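You operate a simulated robot arm through the tools that you are given. There is no shell and no other tool. Be economical: measure what you need, move in short steps, check, and stop when the job is done.

You run a simulated two-armed robot. Do the job below in one go: nothing can be reset, and whatever is moved stays where it is left.

## Task
Fetch the grip plate labelled "Lot 56" from the top of the dryer table and set it on the top of the tool cabinet. Take the white tag from the top of the dryer cabinet and leave it on top of the white film roll there. Fetch the length tile from the top of the long table and set it on the shelf of the sealer table. Put the tall roll marked "22 m" from the top of the long table on the label station and the tall roll labelled "35 m" on the top of the line table. Open the table drawer. The order is free. Set down upright: tall roll.
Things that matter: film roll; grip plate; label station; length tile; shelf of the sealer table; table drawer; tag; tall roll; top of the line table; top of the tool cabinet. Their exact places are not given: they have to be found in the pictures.

It is judged by the outcome, as a careful person would: the job done as asked, and still so three seconds after it is handed in. It fails if anything else is knocked over, pushed out of place, dropped, spilled or broken.

## Robot
Two 7-joint arms with two-finger parallel grippers on one trunk, on a base that drives. Base frame: it is fixed to the floor where the robot stands at the start and does not move with it; the origin is under the middle of the robot, x ahead of it, y to its left, z up. Lengths are in cm, angles in rad, forces in N, time in s.
The left shoulder is at the start at [7, 13.4, 129.2], the right one opposite. With the tool pointing down near the work surface each hand reaches from about 10 to 54 cm from the robot's upright axis, wherever it stands, measured 20 degrees to its own side. Places, roughly: label station [60, -210, 90]; length tile [-275, -550, 75]; shelf of the sealer table [-590, -850, 20]; table drawer [-610, -850, 60]; tall roll [-275, -525, 100]; top of the line table [-10, -430, 80]; top of the tool cabinet [70, 150, 120]. Payload 1.57 kg a hand.
The tool frame of a hand sits at the grasp point between the pads (the TCP): z along the fingers, y along the line on which they close. The tips reach 3 cm beyond it. Largest opening 8 cm; finger width 1.7, thickness 1.2; the body of the gripper, 4 by 8.2 cm, starts 8 cm behind the TCP.
Orientation is told as [roll, pitch, yaw] about the base's x, y, z axes, in that order, counted from this pose: with the fingers straight down and closing along the base's y, the tool's x points along the base's -x, its y along +y and its z along -z.

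## Interface
- The arms move only by the tool move_arm. It takes "left_moves", "right_moves" or both (then of equal length, played together; a hand with none holds still); each is a list of rows, each an object (a shift or turn left out is 0, a gripper value left out holds the last) with "offset": the shift along the base's x, y, z in mm, a list of three; "dr": the turn, a rotation vector about the base's x, y, z in rad, a list of three; "hand": the gripper command, from -1 (shut) to 1 (fully open), values between in proportion. In form: [{"offset": [x, y, z], "dr": [wx, wy, wz], "hand": hand}, ...]. A call has 1 to 8 rows; each row shifts and turns the commanded pose from where the row before left it. A row lasts 0.2 s, in which the tool goes at most 5 cm and 0.15 rad; a call with a longer step from one row to the next is refused whole, and so is a gripper value outside its range. A pose out of reach is approached as far as the arm can. The call stops where the force on the tool passes 40 N (or 10 N more than at its start, if that is more) or the arm is blocked; 0.2 s more then pass. The fingers move at their own pace (about 15.3 cm/s each) and stop on an object; they squeeze with about 41 N. The grip force told is the motor's: it shows also when the fingers shut on nothing. Time passes only in rows, and 0.2 s behind the last, so rows that do not move let the fingers close. It gives the time, the measured TCP pose, the force on the tool (base axes), the opening and the grip force at its end, in the units of the frame above (readings bear some noise), with the torque about the TCP (base axes, N m) and any sound that the robot's microphone picked up.
- Cameras (640 x 400 px; columns grow to the right, rows downward): "scene" is now at [13.74, 2.6, 153.25]; the picture's right is [0.27, -0.96, 0.00], its down [-0.46, -0.13, -0.88] and it looks along [0.85, 0.24, -0.48] (base axes); focal length 214 px, centre (320, 200). "left" rides on the left gripper at [7.2, 0.7, -12.2] in its tool frame; the picture's right is [-0.09, 1.00, 0.00], its down [-0.84, -0.08, -0.54] and it looks along [-0.54, -0.05, 0.84] (tool axes); focal length 238 px, centre (320, 200). "right" rides on the right gripper at [7.2, -0.7, -12.2] in its tool frame; the picture's right is [0.09, 1.00, 0.00], its down [-0.84, 0.08, -0.54] and it looks along [-0.54, 0.05, 0.84] (tool axes); focal length 238 px, centre (320, 200).
- camera(camera): a new picture of that camera. It takes no simulated time.
- raise_lower(by): slides the trunk up (or, below 0, down) by that many cm; the arms and the scene camera ride with it, the base frame stays. It gives what a move gives, with no picture.
- drive_base(legs): drives the robot by 1 to 6 legs, each [ahead, left, turn to the left] in cm, cm and rad, along the robot's own axes; the way and the turn of a leg run together, so that a leg with both is an arc; at most 150 cm and 3.142 rad a leg. The arms and the cameras ride along, it lands a little off, and it stops where it bumps. It gives what a move gives.
- head_to(pan, tilt): turns the head with the scene camera to pan (to the left, within 1.501 rad either way) and tilt (down, from -0.506 to 1.204), counted from straight ahead of the robot. It gives what a move gives.
- point_at(camera, pixels): for up to 12 pixels [column, row] of the newest picture of that camera ("zoom" is the newest enlarged one), the place [x, y, z] in the base frame of the surface seen there, good to about 0.2 cm. It takes no simulated time.
- zoom(camera, box): a new picture of the part [left, top, right, bottom] of that camera's present view, enlarged. It takes no simulated time.
- finish_job(): hands the job in; it is judged then, once.

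Keep the steps short. Do not move on a guess: measure, check each grasp and each placing, and mend mistakes. In all there are 117 turns and 106 pictures (those below and enlarged ones count). Leave the grippers open and the arms clear of the work at the hand-in unless told otherwise, and finish with a single line.

The tools are called after "Call:" as name(argument=value, ...) on one line, values as JSON. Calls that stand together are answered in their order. move_arm: Moves the arms, as the interface text tells. Its arguments: {"type":"object","properties":{"left_moves":{"type":"array"},"right_moves":{"type":"array"}},"required":[]} The other tools are called the same way: raise_lower (by) slides the trunk up or down; drive_base (legs) drives the base; head_to (pan, tilt) turns the head that bears the scene camera; camera (camera) takes a picture; point_at (camera, pixels) gives the place of the surface under pixels of a picture; zoom (camera, box) takes an enlarged picture of a part of a camera's view; finish_job () hands the job in.

At the start:

```text
time: 0.0
left_position: [31.7, 38.04, 100.0]
left_ee_rot: [0.0, 0.0, 0.0]
left_wrist_force: [0.2, 0.2, 0.5]
left_ft_torque: [-0.03, -0.04, -0.01]
left_grip_width: 7.99
left_grasp_force: 0.1
right_position: [33.02, 0.74, 145.55]
right_ee_rot: [0.001, -0.004, -0.001]
right_wrist_force: [-0.5, -0.5, 0.7]
right_ft_torque: [-0.02, -0.01, 0.01]
right_grip_width: 7.98
right_grasp_force: 0.1
trunk travel left (down, up): [-86.6, 7.4]
robot x, y, heading: [-0.25, -0.13, -0.003]
head pan, tilt: [0.274, 0.497]
```

scene: 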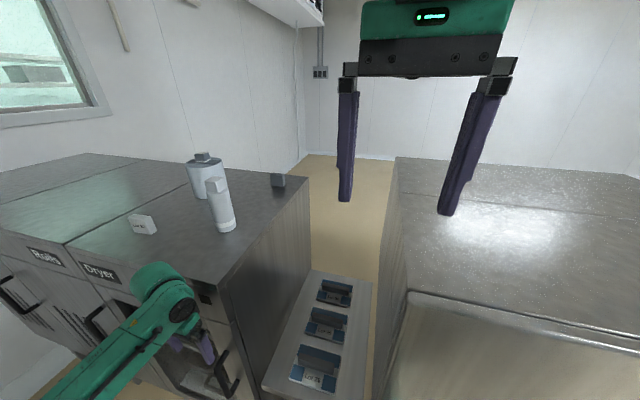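
right: 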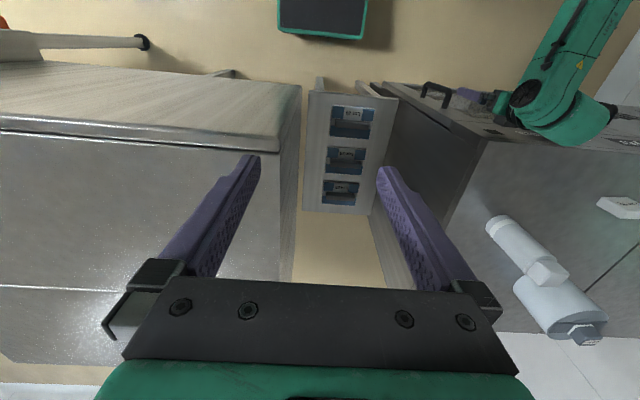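
left: 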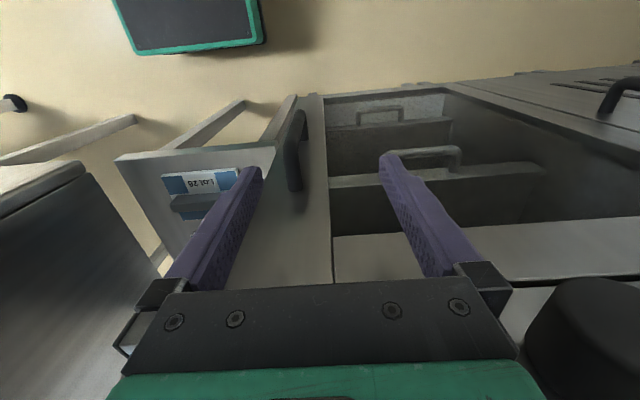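

I see the dryer cabinet on the left with rolls and tags, and a low table with three grip plates between the cabinets. I'll enlarge both before moving.

Call:
zoom(camera="scene", box=[100, 130, 320, 270])

Call:
zoom(camera="right", box=[290, 70, 410, 220])

Call:
point_at(camera="scene", pixels=[[204, 158], [218, 185], [226, 225], [278, 181], [143, 222], [335, 289], [326, 322], [318, 358], [300, 180], [215, 285], [400, 165], [410, 290]])

```text
2.86 times, centred on (210, 200) of scene
```

zoom: 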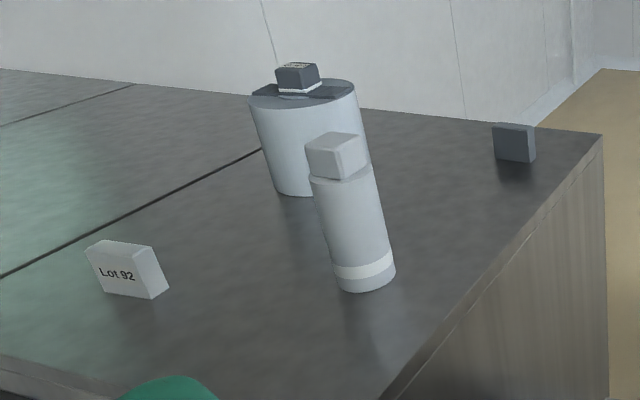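

```text
2.67 times, centred on (350, 145) of right
```

zoom: 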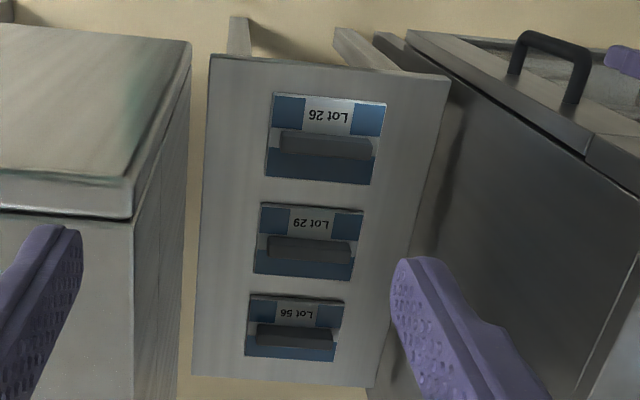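

```text
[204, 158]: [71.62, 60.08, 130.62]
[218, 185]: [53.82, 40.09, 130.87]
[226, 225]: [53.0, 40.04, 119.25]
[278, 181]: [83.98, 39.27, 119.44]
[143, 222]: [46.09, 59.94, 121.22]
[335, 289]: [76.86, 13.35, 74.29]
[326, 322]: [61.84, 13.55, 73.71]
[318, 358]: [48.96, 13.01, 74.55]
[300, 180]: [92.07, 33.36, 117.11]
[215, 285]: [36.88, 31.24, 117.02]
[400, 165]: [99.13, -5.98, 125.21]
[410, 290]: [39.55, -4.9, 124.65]
```

The left hand is close to the cabinet's front. I'll raise it straight up so that the left camera gives a view from above, and clear the right hand's view too.

Call:
move_arm(left_moves=[{"offset": [0, 0, 50]}, {"offset": [0, 0, 50]}, {"offset": [0, 0, 50]}, {"offset": [0, 0, 50]}, {"offset": [0, 0, 50]}, {"offset": [0, 0, 50]}, {"offset": [0, 0, 50]}, {"offset": [0, 0, 50]}])

Call:
camera(camera="left")

Call:
head_to(pan=0.6, tilt=0.9)

Call:
camera(camera="scene")

```text
time: 1.8
left_position: [33.82, 34.23, 122.78]
left_ee_rot: [-0.003, -0.001, 0.0]
left_wrist_force: [0.4, -0.8, -0.4]
left_ft_torque: [-0.02, 0.0, -0.05]
left_grip_width: 8.0
left_grasp_force: 0.0
left hand out of reach, approached as far as the arm can: row 5, 6, 7, 8
right_position: [33.01, 0.53, 145.47]
right_ee_rot: [0.003, -0.001, -0.001]
right_wrist_force: [0.3, 0.1, -1.2]
right_ft_torque: [0.01, 0.0, 0.0]
right_grip_width: 7.98
right_grasp_force: 0.1
trunk travel left (down, up): [-86.6, 7.4]
robot x, y, heading: [-0.04, 0.14, -0.001]
head pan, tilt: [0.274, 0.497]
```

```text
100 pictures are left
```

left: 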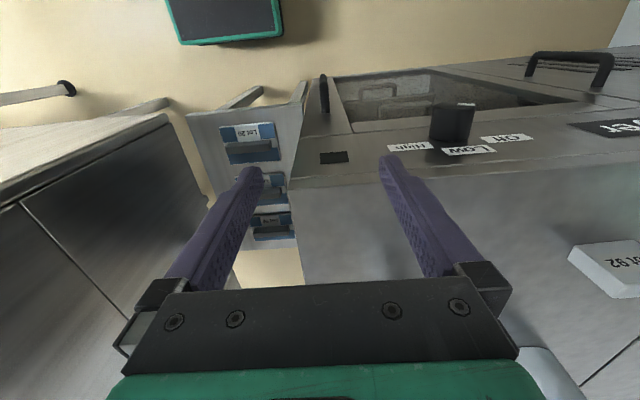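

```text
time: 2.7
left_position: [33.77, 34.39, 122.82]
left_ee_rot: [0.0, -0.003, 0.001]
left_wrist_force: [-0.1, -0.4, 0.1]
left_ft_torque: [0.0, 0.04, 0.01]
left_grip_width: 8.0
left_grasp_force: 0.0
right_position: [32.86, 0.55, 145.53]
right_ee_rot: [0.003, -0.001, -0.002]
right_wrist_force: [-0.3, 0.8, 0.0]
right_ft_torque: [-0.01, 0.01, 0.0]
right_grip_width: 8.02
right_grasp_force: 0.1
trunk travel left (down, up): [-86.6, 7.4]
robot x, y, heading: [0.2, 0.02, -0.001]
head pan, tilt: [0.6, 0.901]
```

```text
99 pictures are left
```

scene: 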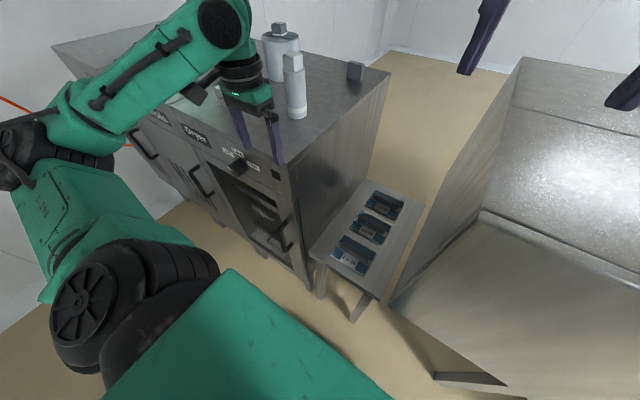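

The cabinet front is at x≈37. I'll raise the trunk to gain reach and look left before driving that way.

Call:
raise_lower(by=7.3)

Call:
head_to(pan=1.2, tilt=0.5)

Call:
camera(camera="scene")

Call:
head_to(pan=-1.3, tilt=0.4)

Call:
camera(camera="scene")

```text
time: 3.8
left_position: [33.95, 34.42, 130.15]
left_ee_rot: [-0.001, -0.003, 0.0]
left_wrist_force: [-0.5, 0.3, 0.0]
left_ft_torque: [-0.04, 0.02, 0.05]
left_grip_width: 7.99
left_grasp_force: 0.0
right_position: [33.06, 0.62, 152.89]
right_ee_rot: [0.002, -0.003, -0.001]
right_wrist_force: [0.8, -0.6, -0.3]
right_ft_torque: [-0.01, 0.01, 0.0]
right_grip_width: 8.0
right_grasp_force: 0.1
trunk travel left (down, up): [-93.9, 0.1]
robot x, y, heading: [-0.1, 0.3, -0.001]
head pan, tilt: [0.6, 0.901]
```

```text
time: 4.8
left_position: [33.85, 34.27, 130.09]
left_ee_rot: [-0.001, -0.003, 0.0]
left_wrist_force: [0.4, -0.7, -0.1]
left_ft_torque: [-0.01, 0.04, -0.02]
left_grip_width: 8.02
left_grasp_force: 0.0
right_position: [32.83, 0.7, 152.75]
right_ee_rot: [0.004, -0.002, -0.001]
right_wrist_force: [-0.1, 0.5, 0.5]
right_ft_torque: [0.0, 0.03, 0.01]
right_grip_width: 8.02
right_grasp_force: 0.1
trunk travel left (down, up): [-93.9, 0.1]
robot x, y, heading: [0.17, -0.31, 0.006]
head pan, tilt: [1.201, 0.499]
```

```text
98 pictures are left
```

scene: 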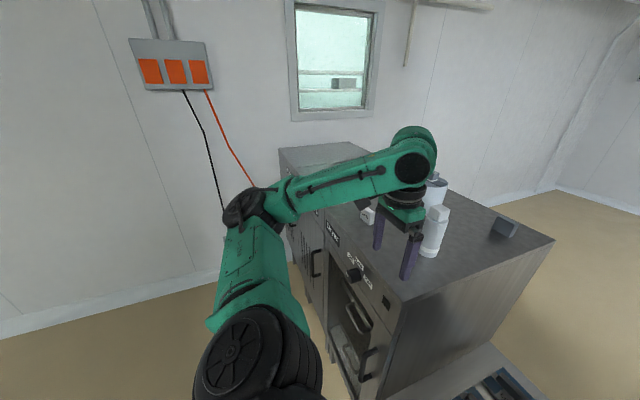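

```text
time: 7.0
left_position: [33.74, 34.31, 130.0]
left_ee_rot: [-0.001, -0.005, -0.001]
left_wrist_force: [-0.6, -1.4, 0.2]
left_ft_torque: [0.0, 0.01, 0.02]
left_grip_width: 7.98
left_grasp_force: 0.0
right_position: [32.92, 0.66, 152.81]
right_ee_rot: [0.003, -0.002, -0.003]
right_wrist_force: [-0.2, 0.3, 0.5]
right_ft_torque: [-0.01, 0.01, -0.01]
right_grip_width: 7.99
right_grasp_force: 0.0
trunk travel left (down, up): [-93.9, 0.1]
robot x, y, heading: [-0.05, -0.02, -0.004]
head pan, tilt: [-1.3, 0.4]
```

```text
97 pictures are left
```

scene: 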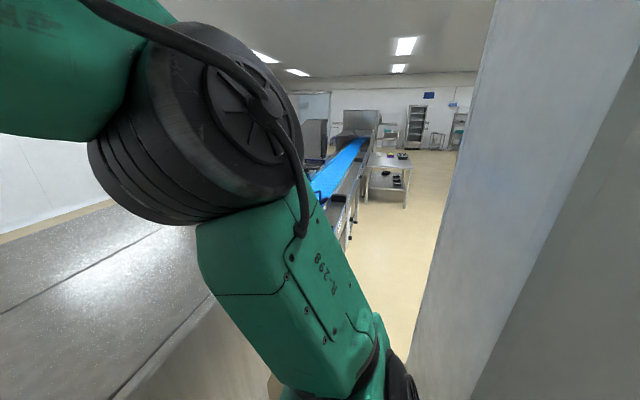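

The left side is open floor. I'll drive 25 cm left so that the tag and the rolls come in reach, then look at the cabinet's top.

Call:
drive_base(legs=[[0, 25, 0]])

Call:
head_to(pan=0.4, tilt=0.6)

Call:
zoom(camera="scene", box=[160, 100, 480, 300])

Call:
camera(camera="left")

```text
time: 8.9
left_position: [33.76, 59.25, 130.12]
left_ee_rot: [0.0, -0.003, 0.001]
left_wrist_force: [-0.2, -0.3, -0.5]
left_ft_torque: [0.01, 0.01, 0.01]
left_grip_width: 7.99
left_grasp_force: 0.0
right_position: [33.01, 25.61, 152.92]
right_ee_rot: [0.008, -0.001, 0.0]
right_wrist_force: [-0.1, -0.7, -0.8]
right_ft_torque: [0.05, -0.03, 0.0]
right_grip_width: 8.02
right_grasp_force: 0.1
trunk travel left (down, up): [-93.9, 0.1]
robot x, y, heading: [-0.2, 24.69, -0.002]
head pan, tilt: [-1.3, 0.4]
```

```text
time: 10.6
left_position: [33.83, 59.81, 130.14]
left_ee_rot: [-0.003, -0.002, 0.003]
left_wrist_force: [-0.1, -0.3, 0.1]
left_ft_torque: [0.02, -0.01, -0.02]
left_grip_width: 8.0
left_grasp_force: 0.0
right_position: [32.94, 26.06, 152.84]
right_ee_rot: [0.004, -0.002, -0.001]
right_wrist_force: [0.0, -0.1, 0.4]
right_ft_torque: [0.0, -0.02, -0.04]
right_grip_width: 8.01
right_grasp_force: 0.1
trunk travel left (down, up): [-93.9, 0.1]
robot x, y, heading: [0.17, 25.58, 0.001]
head pan, tilt: [0.4, 0.6]
```

```text
2.00 times, centred on (320, 200) of scene
```

zoom: 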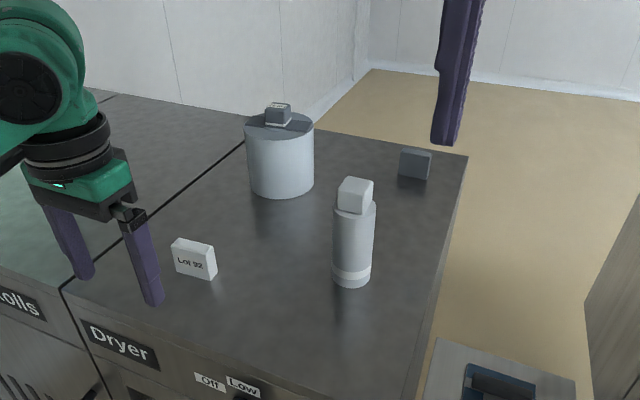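

```text
95 pictures are left
```

left: 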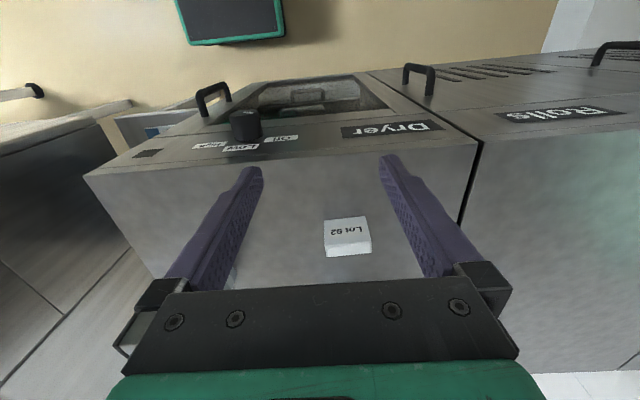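

Two rolls stand on the cabinet: a wide one and a narrow one. I'll enlarge each to decide which is the white film roll.

Call:
zoom(camera="scene", box=[270, 145, 400, 250])

Call:
point_at(camera="zoom", pixels=[[215, 120], [170, 170], [190, 45], [440, 225], [450, 330], [400, 215], [475, 225], [430, 260], [60, 190], [230, 165]])

Call:
zoom(camera="scene", box=[240, 210, 280, 245])

Call:
point_at(camera="zoom", pixels=[[90, 130], [410, 220], [180, 200], [300, 250], [440, 300], [400, 420]])

```text
3.81 times, centred on (335, 198) of scene
```

zoom: 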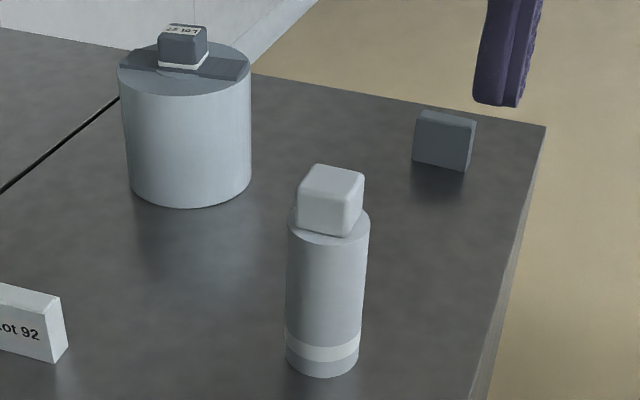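

```text
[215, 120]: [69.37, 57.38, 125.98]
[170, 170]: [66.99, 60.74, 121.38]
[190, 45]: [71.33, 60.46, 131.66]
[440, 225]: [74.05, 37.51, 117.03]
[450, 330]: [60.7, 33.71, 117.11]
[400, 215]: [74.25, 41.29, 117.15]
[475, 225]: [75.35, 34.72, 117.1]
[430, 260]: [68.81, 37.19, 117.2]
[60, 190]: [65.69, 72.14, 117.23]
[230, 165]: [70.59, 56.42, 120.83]
```

```text
11.43 times, centred on (260, 228) of scene
```

zoom: 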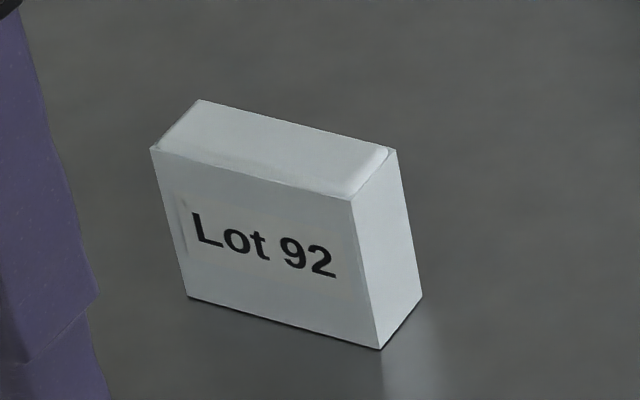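

```text
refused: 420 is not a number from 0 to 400
```

The Lot 92 block is the white tag, standing on its edge. I need a better view of the tops of the rolls, so I'll take the right camera's view and also the distance points of the tag.

Call:
point_at(camera="zoom", pixels=[[160, 155], [345, 200], [195, 110], [385, 155], [375, 335], [195, 290], [415, 290]])

Call:
camera(camera="right")

```text
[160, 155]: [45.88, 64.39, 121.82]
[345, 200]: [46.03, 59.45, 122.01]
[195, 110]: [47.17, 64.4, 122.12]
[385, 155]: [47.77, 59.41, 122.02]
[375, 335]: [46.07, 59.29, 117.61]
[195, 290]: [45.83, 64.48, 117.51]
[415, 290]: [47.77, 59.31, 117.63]
```

```text
92 pictures are left
```

right: 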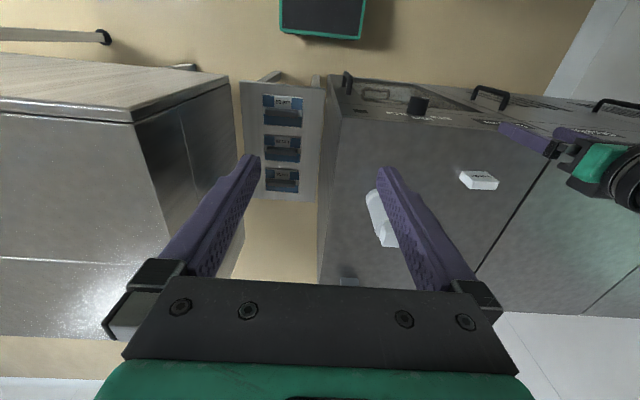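

The tag stands at x 45.9–47.8, y 59.4–64.4, z 117–122. I'll move 22 cm further left to reach it, and check where my own base's front edge is.

Call:
point_at(camera="right", pixels=[[322, 38], [280, 30], [362, 38], [322, 15]])

Call:
drive_base(legs=[[0, 22, 0]])

Call:
camera(camera="left")

Call:
camera(camera="right")

```text
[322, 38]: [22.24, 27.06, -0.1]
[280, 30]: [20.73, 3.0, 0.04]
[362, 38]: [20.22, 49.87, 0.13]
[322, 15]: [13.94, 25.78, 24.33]
```

```text
time: 12.3
left_position: [33.76, 81.14, 130.27]
left_ee_rot: [0.002, -0.004, -0.001]
left_wrist_force: [-0.6, 0.5, 0.4]
left_ft_torque: [0.02, 0.01, -0.01]
left_grip_width: 7.98
left_grasp_force: 0.0
right_position: [32.97, 47.36, 152.86]
right_ee_rot: [0.006, -0.001, -0.004]
right_wrist_force: [0.0, -0.3, 0.3]
right_ft_torque: [0.04, -0.01, -0.01]
right_grip_width: 7.98
right_grasp_force: 0.0
trunk travel left (down, up): [-93.9, 0.1]
robot x, y, heading: [-0.13, 47.39, -0.001]
head pan, tilt: [0.4, 0.6]
```

```text
91 pictures are left
```

left: 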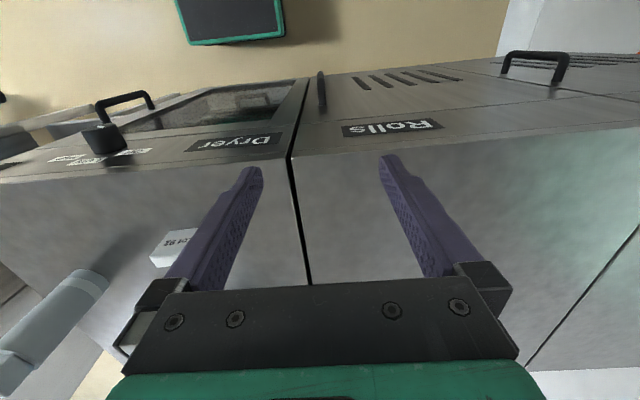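

```text
90 pictures are left
```

right: 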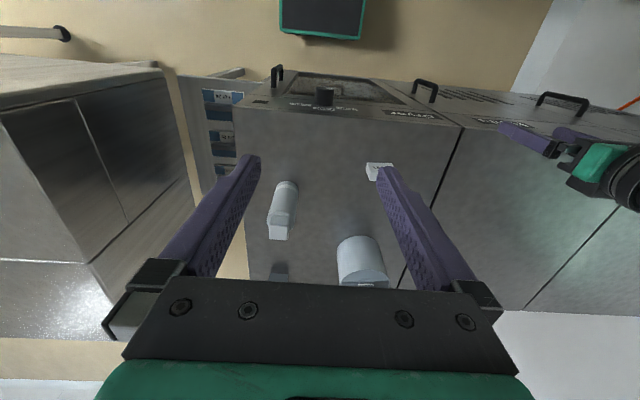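

I'll look at the rolls again with the scene camera from this new place.

Call:
head_to(pan=0.0, tilt=0.6)

Call:
zoom(camera="scene", box=[200, 100, 460, 260])

```text
time: 13.2
left_position: [33.73, 81.74, 130.04]
left_ee_rot: [-0.002, -0.003, 0.0]
left_wrist_force: [-0.2, 0.8, -0.4]
left_ft_torque: [-0.01, 0.02, 0.03]
left_grip_width: 8.01
left_grasp_force: 0.0
right_position: [32.92, 48.09, 152.92]
right_ee_rot: [0.005, -0.003, -0.005]
right_wrist_force: [0.1, 0.8, 1.2]
right_ft_torque: [0.02, -0.01, 0.02]
right_grip_width: 8.01
right_grasp_force: 0.0
trunk travel left (down, up): [-93.9, 0.1]
robot x, y, heading: [0.25, 47.75, 0.001]
head pan, tilt: [0.0, 0.6]
```

```text
2.46 times, centred on (330, 180) of scene
```

zoom: 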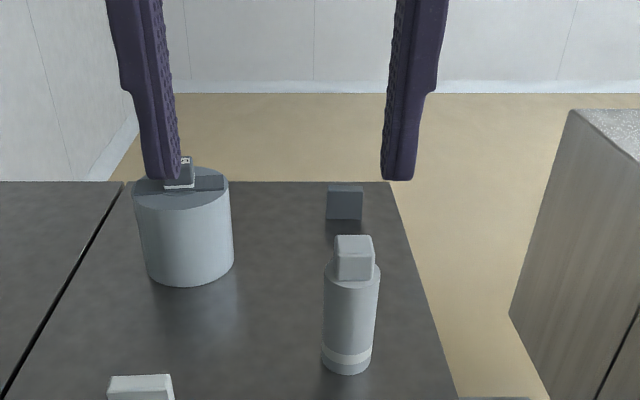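

I'll drive 9 cm ahead (base front goes to about 31, the cabinet is at 37) and then look from the left hand, moved beside the rolls.

Call:
drive_base(legs=[[9, 0, 0]])

Call:
zoom(camera="scene", box=[200, 100, 400, 280])

Call:
camera(camera="left")

Call:
camera(camera="right")

```text
time: 14.3
left_position: [41.77, 81.64, 130.34]
left_ee_rot: [-0.001, -0.013, -0.002]
left_wrist_force: [-0.6, -0.2, 0.4]
left_ft_torque: [0.03, -0.06, 0.02]
left_grip_width: 8.0
left_grasp_force: 0.1
right_position: [40.72, 47.84, 153.23]
right_ee_rot: [0.004, -0.012, -0.004]
right_wrist_force: [-1.5, 1.0, -0.3]
right_ft_torque: [-0.03, -0.09, 0.03]
right_grip_width: 7.97
right_grasp_force: 0.1
trunk travel left (down, up): [-93.9, 0.1]
robot x, y, heading: [8.77, 47.43, -0.002]
head pan, tilt: [0.0, 0.6]
```

```text
2.22 times, centred on (300, 190) of scene
```

zoom: 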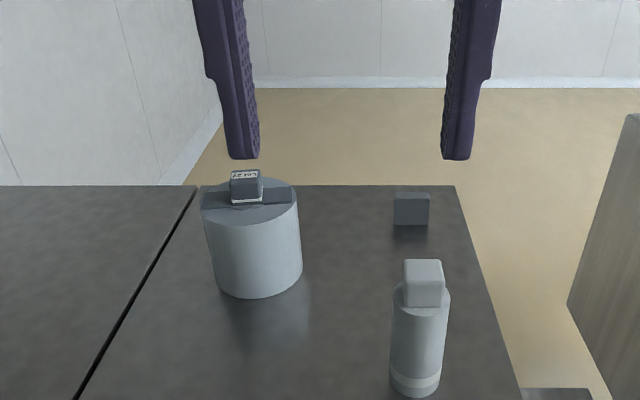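

```text
87 pictures are left
```

left: 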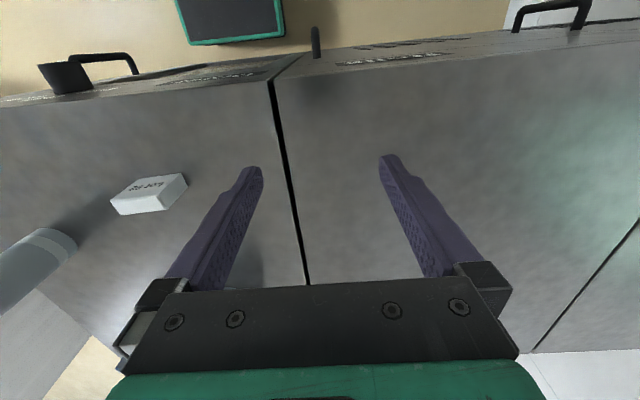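

```text
86 pictures are left
```

right: 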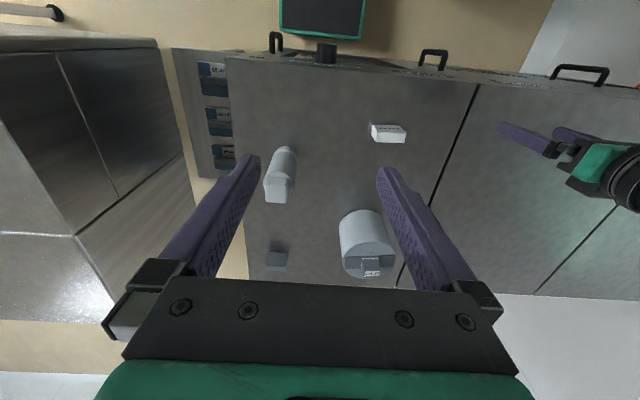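

I'll enlarge both rolls in the right camera's view to read colours and labels.

Call:
zoom(camera="right", box=[330, 200, 410, 285])

Call:
zoom(camera="right", box=[250, 135, 320, 215])

```text
4.71 times, centred on (370, 242) of right
```

zoom: 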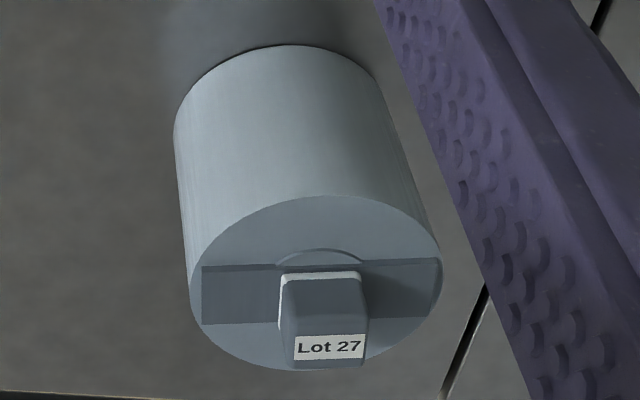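

```text
5.00 times, centred on (285, 175) of right
```

zoom: 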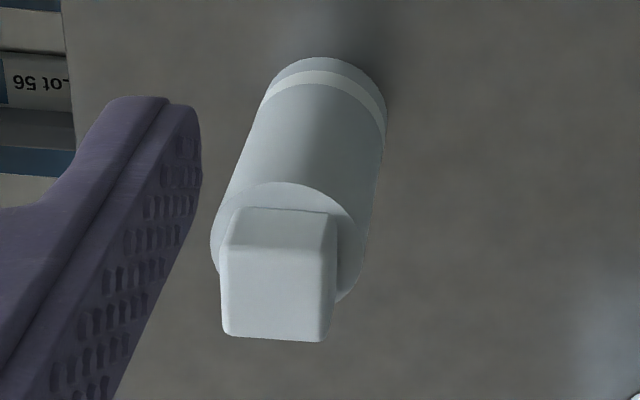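

Both rolls have knobs, so I can't yet tell which is the white film roll. I'll compare them with the tall rolls later. Next is the plate: I'll move back right by 22 cm, so that the right shoulder lines up with the slot, and look down at the plates.

Call:
drive_base(legs=[[0, -22, 0]])

Call:
head_to(pan=-0.2, tilt=0.9)

Call:
zoom(camera="scene", box=[240, 130, 440, 330])

```text
time: 16.0
left_position: [42.82, 60.17, 129.97]
left_ee_rot: [-0.007, -0.002, -0.002]
left_wrist_force: [0.6, 0.7, -0.1]
left_ft_torque: [-0.03, -0.01, 0.01]
left_grip_width: 8.01
left_grasp_force: 0.0
right_position: [42.02, 26.64, 152.77]
right_ee_rot: [-0.002, -0.002, -0.002]
right_wrist_force: [0.3, 0.4, -0.2]
right_ft_torque: [-0.06, 0.0, 0.0]
right_grip_width: 7.98
right_grasp_force: 0.1
trunk travel left (down, up): [-93.9, 0.1]
robot x, y, heading: [8.87, 25.3, -0.007]
head pan, tilt: [0.0, 0.6]
```

```text
time: 16.8
left_position: [42.73, 59.72, 129.98]
left_ee_rot: [-0.002, -0.004, -0.001]
left_wrist_force: [0.0, 0.5, 0.7]
left_ft_torque: [0.03, -0.01, -0.03]
left_grip_width: 8.01
left_grasp_force: 0.1
right_position: [41.95, 26.16, 152.88]
right_ee_rot: [0.002, -0.004, -0.001]
right_wrist_force: [-0.4, 0.6, 0.4]
right_ft_torque: [0.0, 0.0, 0.01]
right_grip_width: 8.02
right_grasp_force: 0.2
trunk travel left (down, up): [-93.9, 0.1]
robot x, y, heading: [8.64, 25.56, 0.002]
head pan, tilt: [-0.201, 0.901]
```

```text
2.00 times, centred on (340, 230) of scene
```

zoom: 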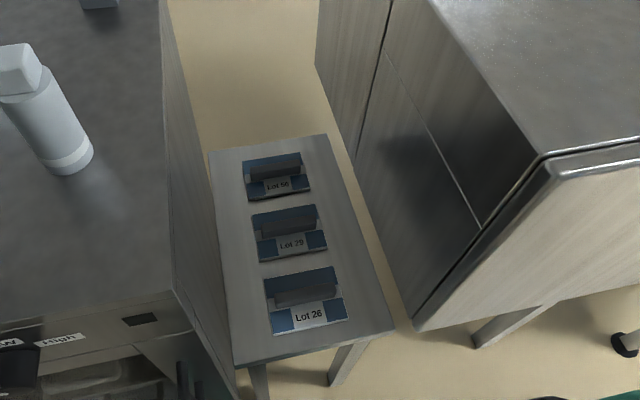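

Lot 56 is the farthest plate (zoom 277,175). I'll measure its bar and plate.

Call:
zoom(camera="scene", box=[350, 195, 410, 240])

Call:
point_at(camera="scene", pixels=[[347, 205], [362, 206], [390, 206], [365, 212], [391, 210], [364, 229], [396, 223], [378, 209], [345, 212], [414, 260], [378, 224], [420, 200]])

```text
8.89 times, centred on (380, 218) of scene
```

zoom: 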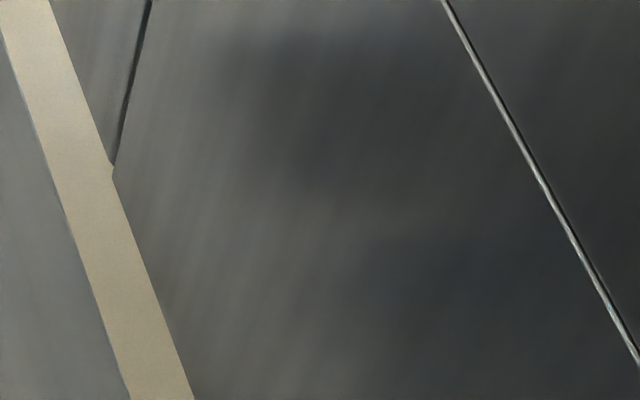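

```text
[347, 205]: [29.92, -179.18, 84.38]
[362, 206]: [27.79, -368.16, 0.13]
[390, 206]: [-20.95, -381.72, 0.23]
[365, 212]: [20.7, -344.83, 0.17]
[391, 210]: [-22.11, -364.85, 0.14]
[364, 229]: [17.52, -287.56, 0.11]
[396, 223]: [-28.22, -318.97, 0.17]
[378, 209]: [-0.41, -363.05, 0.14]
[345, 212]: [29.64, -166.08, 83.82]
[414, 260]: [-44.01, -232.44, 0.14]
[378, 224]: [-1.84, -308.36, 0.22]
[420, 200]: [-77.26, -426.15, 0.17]
```

The box had been widened, so Lot 56 sits at scene (318,217). I'll zoom there.

Call:
zoom(camera="scene", box=[286, 197, 350, 237])

Call:
point_at(camera="zoom", pixels=[[170, 125], [440, 105], [190, 180], [455, 160], [190, 330], [480, 285], [320, 240], [320, 120], [320, 160], [560, 330], [130, 200], [165, 150]])

```text
10.00 times, centred on (318, 217) of scene
```

zoom: 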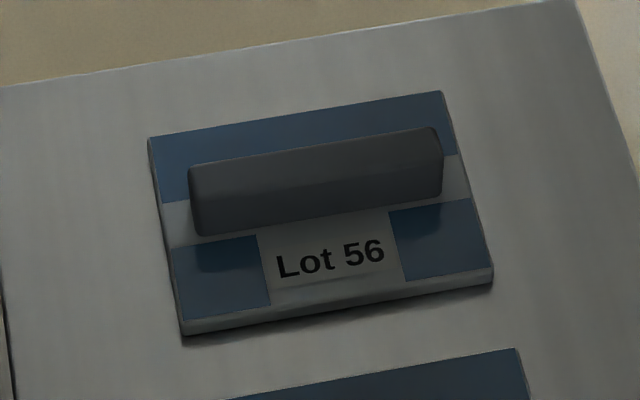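

```text
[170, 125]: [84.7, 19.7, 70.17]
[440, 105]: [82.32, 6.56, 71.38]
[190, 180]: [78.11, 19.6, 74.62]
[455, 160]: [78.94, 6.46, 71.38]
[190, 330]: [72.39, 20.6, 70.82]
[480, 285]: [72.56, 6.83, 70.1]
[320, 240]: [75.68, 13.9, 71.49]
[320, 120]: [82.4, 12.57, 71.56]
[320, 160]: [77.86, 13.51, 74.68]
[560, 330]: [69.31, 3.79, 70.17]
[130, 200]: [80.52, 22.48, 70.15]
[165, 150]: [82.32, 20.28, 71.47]
```

The bar is 12 cm long along y, centred near (78.3, 13.4), top z 74.7. From here it is about 69 cm away, too far for the hand pointing down. There seems to be much floor behind the table, so I'll look for a way round.

Call:
head_to(pan=-0.5, tilt=0.35)

Call:
camera(camera="scene")

Call:
point_at(camera="scene", pixels=[[230, 160], [150, 230], [180, 280], [350, 150], [450, 150], [550, 150], [630, 200], [250, 200], [480, 200], [300, 250], [420, 120], [560, 250]])

```text
time: 17.8
left_position: [42.72, 59.71, 130.11]
left_ee_rot: [-0.003, -0.005, -0.002]
left_wrist_force: [0.4, 0.8, 0.4]
left_ft_torque: [-0.01, -0.01, 0.01]
left_grip_width: 8.01
left_grasp_force: 0.0
right_position: [41.83, 25.98, 152.88]
right_ee_rot: [0.003, -0.004, -0.001]
right_wrist_force: [0.3, 1.5, -0.5]
right_ft_torque: [0.01, 0.0, -0.01]
right_grip_width: 7.99
right_grasp_force: 0.1
trunk travel left (down, up): [-93.9, 0.1]
robot x, y, heading: [8.71, 25.54, 0.0]
head pan, tilt: [-0.499, 0.351]
```

```text
80 pictures are left
```

scene: 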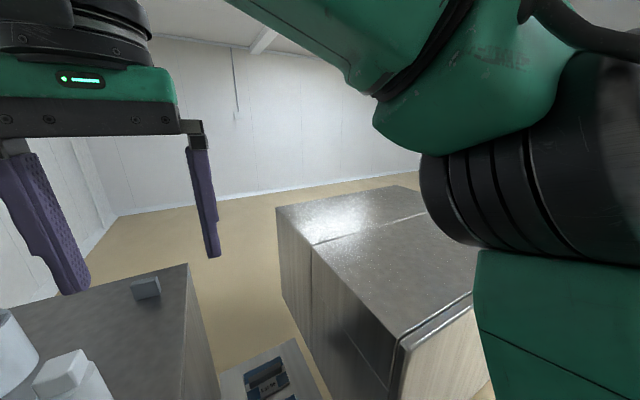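

```text
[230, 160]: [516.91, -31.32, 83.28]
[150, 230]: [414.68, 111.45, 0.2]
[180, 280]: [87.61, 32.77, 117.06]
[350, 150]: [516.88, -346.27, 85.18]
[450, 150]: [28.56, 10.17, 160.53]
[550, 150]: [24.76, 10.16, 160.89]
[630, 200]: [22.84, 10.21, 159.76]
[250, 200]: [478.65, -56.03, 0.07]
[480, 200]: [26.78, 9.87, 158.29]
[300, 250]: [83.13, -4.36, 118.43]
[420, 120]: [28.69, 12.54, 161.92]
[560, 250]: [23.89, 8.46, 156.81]
```

There is open floor to x≈480 behind. I'll look to the right for a way round the right cabinet.

Call:
head_to(pan=-1.5, tilt=0.3)

Call:
camera(camera="scene")

Call:
point_at(camera="scene", pixels=[[40, 250], [100, 260], [150, 280], [380, 250], [420, 250], [440, 200], [480, 250], [560, 250], [600, 350], [370, 300], [350, 200], [395, 160]])

```text
time: 19.0
left_position: [42.87, 59.68, 130.02]
left_ee_rot: [-0.001, -0.004, -0.004]
left_wrist_force: [0.2, -0.1, 0.0]
left_ft_torque: [-0.01, 0.03, -0.02]
left_grip_width: 8.03
left_grasp_force: 0.1
right_position: [41.83, 25.94, 152.91]
right_ee_rot: [0.003, -0.003, -0.002]
right_wrist_force: [0.1, -0.8, 0.7]
right_ft_torque: [0.03, -0.01, -0.02]
right_grip_width: 8.0
right_grasp_force: 0.1
trunk travel left (down, up): [-93.9, 0.1]
robot x, y, heading: [8.94, 25.49, 0.002]
head pan, tilt: [-1.499, 0.3]
```

```text
79 pictures are left
```

scene: 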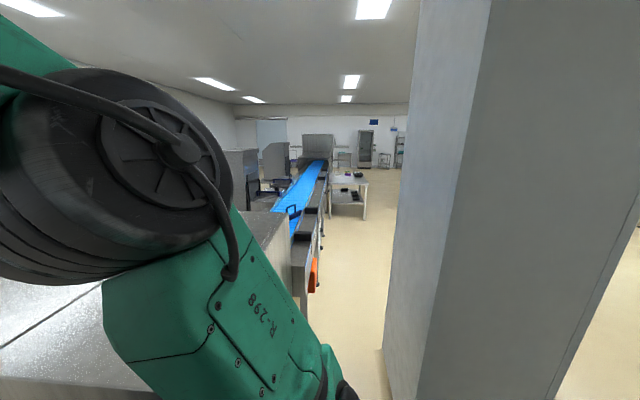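

```text
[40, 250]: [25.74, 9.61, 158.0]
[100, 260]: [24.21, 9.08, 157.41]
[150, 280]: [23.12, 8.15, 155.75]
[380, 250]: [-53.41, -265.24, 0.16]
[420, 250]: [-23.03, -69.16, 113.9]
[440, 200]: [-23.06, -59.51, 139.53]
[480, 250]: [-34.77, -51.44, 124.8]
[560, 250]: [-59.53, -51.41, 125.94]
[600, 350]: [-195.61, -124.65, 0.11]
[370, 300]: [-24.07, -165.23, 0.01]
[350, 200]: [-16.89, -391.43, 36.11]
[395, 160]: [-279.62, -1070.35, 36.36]
```

The right way round is blocked by the conveyor line, so I'll try a long reach from the front. I'll pull the left hand back from the cabinet, and turn the right hand so the fingers close along x, moving it over the slot (y≈13.4).

Call:
move_arm(left_moves=[{"offset": [-40, 0, 0]}, {"offset": [-40, 0, 0]}, {"offset": [-40, 0, 0]}, {"offset": [-40, 0, 0]}, {"offset": [-40, 0, 0]}, {"offset": [0, 0, 0]}, {"offset": [0, 0, 0]}, {"offset": [0, 0, 0]}], right_moves=[{"offset": [0, -16, 0], "dr": [0, 0, 0.147]}, {"offset": [0, -16, 0], "dr": [0, 0, 0.147]}, {"offset": [0, -16, 0], "dr": [0, 0, 0.147]}, {"offset": [0, -16, 0], "dr": [0, 0, 0.147]}, {"offset": [0, -16, 0], "dr": [0, 0, 0.147]}, {"offset": [0, -16, 0], "dr": [0, 0, 0.147]}, {"offset": [0, -16, 0], "dr": [0, 0, 0.147]}, {"offset": [0, -14, 0], "dr": [0, 0, 0.147]}])

Call:
move_arm(right_moves=[{"offset": [0, 0, 0], "dr": [0, 0, 0.147]}, {"offset": [0, 0, 0], "dr": [0, 0, 0.147]}, {"offset": [0, 0, 0], "dr": [0, 0, 0.1]}])

Call:
drive_base(legs=[[3.5, 0, 0]])

```text
time: 20.8
left_position: [42.78, 59.53, 130.07]
left_ee_rot: [-0.003, -0.003, -0.003]
left_wrist_force: [-0.4, -0.7, -0.2]
left_ft_torque: [0.01, -0.01, -0.01]
left_grip_width: 8.01
left_grasp_force: 0.0
left hand out of reach, approached as far as the arm can: row 1, 2, 3, 4, 5
right_position: [41.78, 13.25, 152.78]
right_ee_rot: [0.005, -0.005, 1.175]
right_wrist_force: [-0.5, -0.1, 0.6]
right_ft_torque: [0.04, 0.02, 0.01]
right_grip_width: 8.01
right_grasp_force: 0.0
trunk travel left (down, up): [-93.9, 0.1]
robot x, y, heading: [9.13, 25.73, -0.003]
head pan, tilt: [-1.499, 0.3]
```

```text
time: 21.6
left_position: [42.62, 59.7, 130.09]
left_ee_rot: [-0.001, -0.002, -0.001]
left_wrist_force: [-0.2, -0.7, 0.2]
left_ft_torque: [-0.02, 0.03, 0.02]
left_grip_width: 8.03
left_grasp_force: 0.1
right_position: [41.78, 13.4, 152.73]
right_ee_rot: [0.003, -0.004, 1.569]
right_wrist_force: [0.4, 0.2, -0.1]
right_ft_torque: [0.01, 0.0, -0.03]
right_grip_width: 8.02
right_grasp_force: 0.0
trunk travel left (down, up): [-93.9, 0.1]
robot x, y, heading: [9.12, 25.04, -0.004]
head pan, tilt: [-1.499, 0.3]
```

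```text
time: 22.5
left_position: [45.42, 59.74, 130.28]
left_ee_rot: [-0.003, -0.011, -0.003]
left_wrist_force: [-1.0, -0.2, 1.3]
left_ft_torque: [-0.02, -0.07, 0.0]
left_grip_width: 8.02
left_grasp_force: 0.0
right_position: [44.37, 13.47, 153.11]
right_ee_rot: [-0.006, -0.003, 1.568]
right_wrist_force: [-0.7, 0.2, 0.4]
right_ft_torque: [0.0, -0.08, -0.02]
right_grip_width: 8.02
right_grasp_force: 0.1
trunk travel left (down, up): [-93.9, 0.1]
robot x, y, heading: [12.37, 25.62, -0.006]
head pan, tilt: [-1.499, 0.3]
```

The left hand's commanded height was too high to follow. I'll lower its command step by step and watch that it goes back, not down onto the tag.

Call:
move_arm(left_moves=[{"offset": [0, 0, -20]}, {"offset": [0, 0, -20]}, {"offset": [0, 0, -20]}])

```text
time: 23.4
left_position: [46.15, 59.73, 124.98]
left_ee_rot: [0.014, -0.026, 0.002]
left_wrist_force: [-7.1, -3.0, 30.9]
left_ft_torque: [1.12, 0.26, 0.27]
left_grip_width: 7.73
left_grasp_force: 0.1
right_position: [45.02, 13.15, 152.85]
right_ee_rot: [-0.001, -0.005, 1.566]
right_wrist_force: [0.7, -0.4, -0.3]
right_ft_torque: [-0.03, 0.05, 0.01]
right_grip_width: 8.02
right_grasp_force: 0.1
trunk travel left (down, up): [-93.9, 0.1]
robot x, y, heading: [12.54, 25.31, -0.003]
head pan, tilt: [-1.499, 0.3]
stopped in row 3 (left hand): the force on the tool passed its limit (the readings are from after the stop); the commanded pose is now the measured one
```

A left finger pressed on the top of the tag. The command is now the measured pose, so I'll lift straight up a little and check the tag.

Call:
move_arm(left_moves=[{"offset": [0, 0, 20]}, {"offset": [0, 0, 20]}, {"offset": [0, 0, 0]}])

Call:
camera(camera="left")

```text
time: 24.2
left_position: [46.2, 59.88, 128.58]
left_ee_rot: [0.009, -0.017, 0.002]
left_wrist_force: [-0.8, -0.6, -0.2]
left_ft_torque: [0.0, 0.01, 0.0]
left_grip_width: 8.0
left_grasp_force: 0.0
right_position: [45.22, 13.41, 152.85]
right_ee_rot: [0.002, -0.003, 1.568]
right_wrist_force: [-0.1, -0.7, -0.5]
right_ft_torque: [0.01, 0.01, -0.01]
right_grip_width: 8.0
right_grasp_force: 0.0
trunk travel left (down, up): [-93.9, 0.1]
robot x, y, heading: [12.22, 25.41, -0.001]
head pan, tilt: [-1.499, 0.3]
```

```text
78 pictures are left
```

left: 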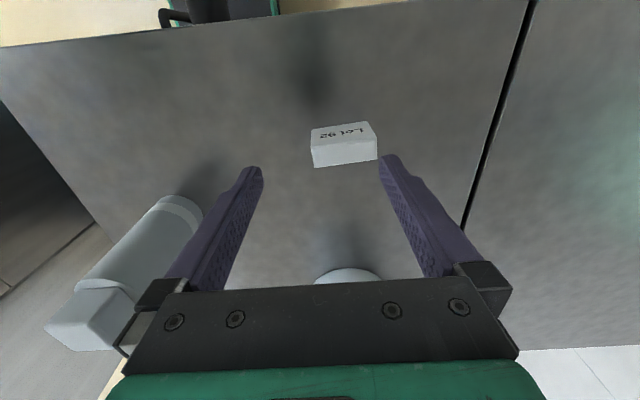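

The tag still stands in place. Now I'll draw the left hand straight back, away from the cabinet.

Call:
move_arm(left_moves=[{"offset": [-30, 0, 10]}, {"offset": [-40, 0, 0]}, {"offset": [-40, 0, 0]}, {"offset": [-40, 0, 0]}, {"offset": [-40, 0, 0]}, {"offset": [-30, 0, 0]}])

```text
time: 25.6
left_position: [39.4, 59.37, 127.86]
left_ee_rot: [0.005, -0.021, 0.001]
left_wrist_force: [-0.2, -0.3, 0.4]
left_ft_torque: [0.02, 0.01, -0.03]
left_grip_width: 8.01
left_grasp_force: 0.0
left hand out of reach, approached as far as the arm can: row 2, 3, 4, 5, 6
right_position: [45.35, 13.43, 152.87]
right_ee_rot: [0.002, -0.004, 1.568]
right_wrist_force: [0.5, 0.2, -0.1]
right_ft_torque: [0.02, 0.0, 0.02]
right_grip_width: 8.0
right_grasp_force: 0.1
trunk travel left (down, up): [-93.9, 0.1]
robot x, y, heading: [12.15, 25.34, -0.0]
head pan, tilt: [-1.499, 0.3]
```

The left arm cannot come nearer at this height. I'll back the base off by 14 cm, lower the left hand in front of the cabinet, and then come back.

Call:
drive_base(legs=[[-14, 0, 0]])

Call:
move_arm(left_moves=[{"offset": [0, 0, -30]}, {"offset": [0, 0, -30]}, {"offset": [0, 0, -30]}, {"offset": [0, 0, -30]}, {"offset": [0, 0, -30]}, {"offset": [0, 0, 0]}])

```text
time: 27.0
left_position: [25.79, 59.43, 127.73]
left_ee_rot: [0.004, -0.018, 0.004]
left_wrist_force: [-0.7, -0.4, -0.3]
left_ft_torque: [0.0, 0.03, 0.01]
left_grip_width: 8.01
left_grasp_force: 0.1
right_position: [31.83, 13.46, 152.7]
right_ee_rot: [0.009, -0.003, 1.568]
right_wrist_force: [0.4, 0.0, -0.8]
right_ft_torque: [0.03, 0.02, 0.02]
right_grip_width: 8.0
right_grasp_force: 0.1
trunk travel left (down, up): [-93.9, 0.1]
robot x, y, heading: [-1.45, 25.58, -0.004]
head pan, tilt: [-1.499, 0.3]
```

```text
time: 28.4
left_position: [25.27, 59.87, 127.55]
left_ee_rot: [0.001, -0.02, 0.003]
left_wrist_force: [0.4, -0.2, -1.1]
left_ft_torque: [0.0, -0.02, 0.02]
left_grip_width: 8.02
left_grasp_force: 0.1
left hand out of reach, approached as far as the arm can: row 1, 2, 3, 4, 5
right_position: [31.36, 13.4, 152.87]
right_ee_rot: [0.005, -0.005, 1.569]
right_wrist_force: [-0.1, 0.4, 0.6]
right_ft_torque: [0.02, 0.0, 0.01]
right_grip_width: 8.0
right_grasp_force: 0.0
trunk travel left (down, up): [-93.9, 0.1]
robot x, y, heading: [-1.37, 25.11, 0.0]
head pan, tilt: [-1.499, 0.3]
```

The commanded pose is too close to the body. I'll bring the command forward again, now with the lower height.

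Call:
move_arm(left_moves=[{"offset": [45, 0, 0]}, {"offset": [45, 0, 0]}, {"offset": [45, -10, 0]}, {"offset": [0, 0, -40]}, {"offset": [0, 0, -40]}, {"offset": [0, 0, 0]}])

```text
time: 29.8
left_position: [38.43, 58.61, 120.13]
left_ee_rot: [0.009, -0.029, 0.003]
left_wrist_force: [1.8, 5.6, 27.5]
left_ft_torque: [-1.0, 0.17, 0.14]
left_grip_width: 7.56
left_grasp_force: 0.0
right_position: [30.98, 13.26, 152.96]
right_ee_rot: [-0.002, -0.005, 1.569]
right_wrist_force: [-0.4, 0.5, 0.0]
right_ft_torque: [-0.02, 0.02, -0.02]
right_grip_width: 7.99
right_grasp_force: 0.0
trunk travel left (down, up): [-93.9, 0.1]
robot x, y, heading: [-1.77, 25.4, 0.0]
head pan, tilt: [-1.499, 0.3]
```

The command follows the measured pose, so the hand is now resting on the cabinet edge. I'll lift it 2.5 cm, back the base off by 16 cm, and lower from there.

Call:
move_arm(left_moves=[{"offset": [0, 0, 15]}, {"offset": [0, 0, 20]}, {"offset": [0, 0, 0]}])

Call:
drive_base(legs=[[-18, 0, 0]])

Call:
move_arm(left_moves=[{"offset": [0, 0, -40]}, {"offset": [0, 0, -40]}, {"offset": [0, 0, -40]}, {"offset": [0, 0, -40]}, {"offset": [0, 0, 0]}])

```text
time: 30.6
left_position: [38.62, 58.56, 123.12]
left_ee_rot: [0.005, -0.021, 0.003]
left_wrist_force: [-0.1, 0.4, 1.0]
left_ft_torque: [0.06, 0.02, -0.02]
left_grip_width: 8.02
left_grasp_force: 0.2
right_position: [31.15, 13.43, 152.81]
right_ee_rot: [0.003, -0.004, 1.569]
right_wrist_force: [0.0, -0.3, 0.6]
right_ft_torque: [-0.02, -0.02, -0.01]
right_grip_width: 8.0
right_grasp_force: 0.1
trunk travel left (down, up): [-93.9, 0.1]
robot x, y, heading: [-1.84, 25.48, 0.002]
head pan, tilt: [-1.499, 0.3]
```

```text
time: 32.1
left_position: [21.06, 58.84, 123.11]
left_ee_rot: [0.004, -0.019, 0.006]
left_wrist_force: [0.0, 0.4, -0.8]
left_ft_torque: [0.02, 0.03, -0.01]
left_grip_width: 7.97
left_grasp_force: 0.0
right_position: [13.79, 13.59, 152.59]
right_ee_rot: [0.006, -0.003, 1.57]
right_wrist_force: [0.4, 0.3, -0.1]
right_ft_torque: [-0.05, 0.06, -0.01]
right_grip_width: 8.0
right_grasp_force: 0.0
trunk travel left (down, up): [-93.9, 0.1]
robot x, y, heading: [-19.45, 25.15, -0.005]
head pan, tilt: [-1.499, 0.3]
```

```text
time: 33.3
left_position: [20.52, 58.74, 107.24]
left_ee_rot: [0.005, -0.02, 0.006]
left_wrist_force: [-0.3, -0.4, -0.2]
left_ft_torque: [0.01, 0.01, -0.01]
left_grip_width: 8.01
left_grasp_force: 0.1
right_position: [13.3, 13.56, 152.8]
right_ee_rot: [0.006, -0.003, 1.571]
right_wrist_force: [-0.2, 0.0, -0.2]
right_ft_torque: [0.01, 0.01, 0.02]
right_grip_width: 8.0
right_grasp_force: 0.0
trunk travel left (down, up): [-93.9, 0.1]
robot x, y, heading: [-19.77, 25.54, 0.0]
head pan, tilt: [-1.499, 0.3]
```

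Now the left hand is free in front of the cabinet. I'll draw it back towards my left side.

Call:
move_arm(left_moves=[{"offset": [-40, 0, -20]}, {"offset": [-40, 10, -20]}, {"offset": [-40, 10, 0]}, {"offset": [-40, 10, 0]}, {"offset": [-40, 10, 0]}, {"offset": [-40, 0, 0]}, {"offset": [0, 0, 0]}])

```text
time: 34.9
left_position: [-3.59, 62.91, 103.39]
left_ee_rot: [0.004, -0.02, 0.008]
left_wrist_force: [-0.2, 0.8, -0.2]
left_ft_torque: [0.02, 0.0, -0.02]
left_grip_width: 8.01
left_grasp_force: 0.0
right_position: [13.14, 13.55, 152.94]
right_ee_rot: [0.002, -0.003, 1.572]
right_wrist_force: [0.5, -0.9, 0.4]
right_ft_torque: [-0.02, 0.0, -0.04]
right_grip_width: 7.99
right_grasp_force: 0.1
trunk travel left (down, up): [-93.9, 0.1]
robot x, y, heading: [-19.94, 25.5, 0.002]
head pan, tilt: [-1.499, 0.3]
```

I'll drive forward again to x≈12.5 and lower the trunk by 30 cm, so the right arm can reach far into the slot.

Call:
drive_base(legs=[[32, 0, 0]])

Call:
raise_lower(by=-25)

Call:
head_to(pan=-0.25, tilt=0.6)

Call:
camera(camera="scene")

```text
time: 37.0
left_position: [28.33, 62.96, 103.3]
left_ee_rot: [0.005, -0.021, 0.004]
left_wrist_force: [0.1, -0.7, 0.4]
left_ft_torque: [-0.03, -0.02, 0.02]
left_grip_width: 7.96
left_grasp_force: 0.0
right_position: [45.01, 13.65, 152.88]
right_ee_rot: [0.0, -0.004, 1.572]
right_wrist_force: [0.0, 1.4, -0.5]
right_ft_torque: [0.05, -0.02, 0.01]
right_grip_width: 8.0
right_grasp_force: 0.0
trunk travel left (down, up): [-93.9, 0.1]
robot x, y, heading: [12.14, 25.43, -0.0]
head pan, tilt: [-1.499, 0.3]
```

```text
time: 39.6
left_position: [28.43, 62.96, 78.21]
left_ee_rot: [0.004, -0.022, 0.005]
left_wrist_force: [-0.1, 0.3, 0.4]
left_ft_torque: [0.02, 0.01, 0.01]
left_grip_width: 7.98
left_grasp_force: 0.1
right_position: [45.46, 13.63, 127.91]
right_ee_rot: [0.001, -0.003, 1.572]
right_wrist_force: [0.2, 0.2, -1.2]
right_ft_torque: [-0.03, 0.03, 0.0]
right_grip_width: 7.98
right_grasp_force: 0.2
trunk travel left (down, up): [-68.9, 25.1]
robot x, y, heading: [12.58, 25.66, 0.006]
head pan, tilt: [-1.499, 0.3]
```

```text
time: 41.0
left_position: [28.59, 63.01, 78.29]
left_ee_rot: [0.004, -0.021, 0.005]
left_wrist_force: [0.9, 0.1, -0.3]
left_ft_torque: [-0.05, 0.02, 0.0]
left_grip_width: 7.98
left_grasp_force: 0.2
right_position: [45.26, 13.63, 127.91]
right_ee_rot: [0.003, -0.002, 1.572]
right_wrist_force: [-0.1, -0.6, -0.1]
right_ft_torque: [0.0, 0.02, -0.07]
right_grip_width: 8.0
right_grasp_force: 0.1
trunk travel left (down, up): [-68.9, 25.1]
robot x, y, heading: [12.51, 24.99, 0.002]
head pan, tilt: [-0.25, 0.6]
```

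```text
77 pictures are left
```

scene: 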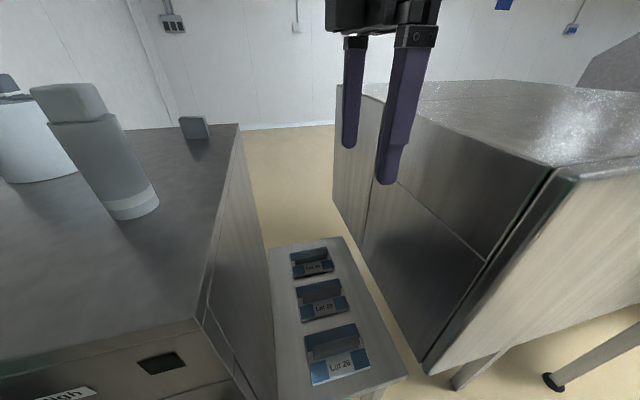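

The right hand is over the slot. I'll extend it forward and down in steps to see how far it reaches (aim x≈78, z≈104).

Call:
move_arm(right_moves=[{"offset": [41, 0, -30]}, {"offset": [41, 0, -30]}, {"offset": [41, 0, -30]}, {"offset": [41, 0, -30]}, {"offset": [41, 0, -30]}, {"offset": [41, 0, -30]}, {"offset": [41, 0, -30]}, {"offset": [41, 0, -30]}])

Call:
camera(camera="scene")

```text
refused: row 1 steps farther than a row can; nothing moved
```

```text
76 pictures are left
```

scene: 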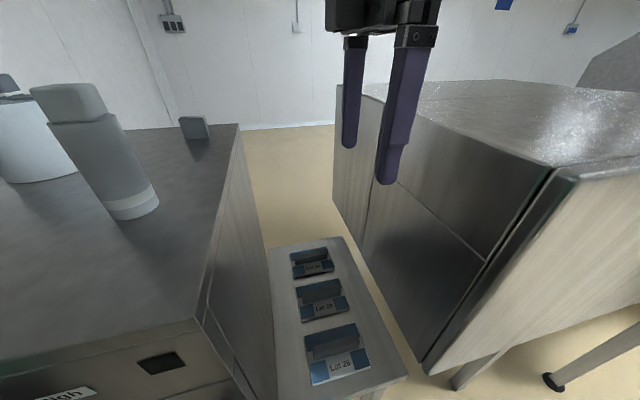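

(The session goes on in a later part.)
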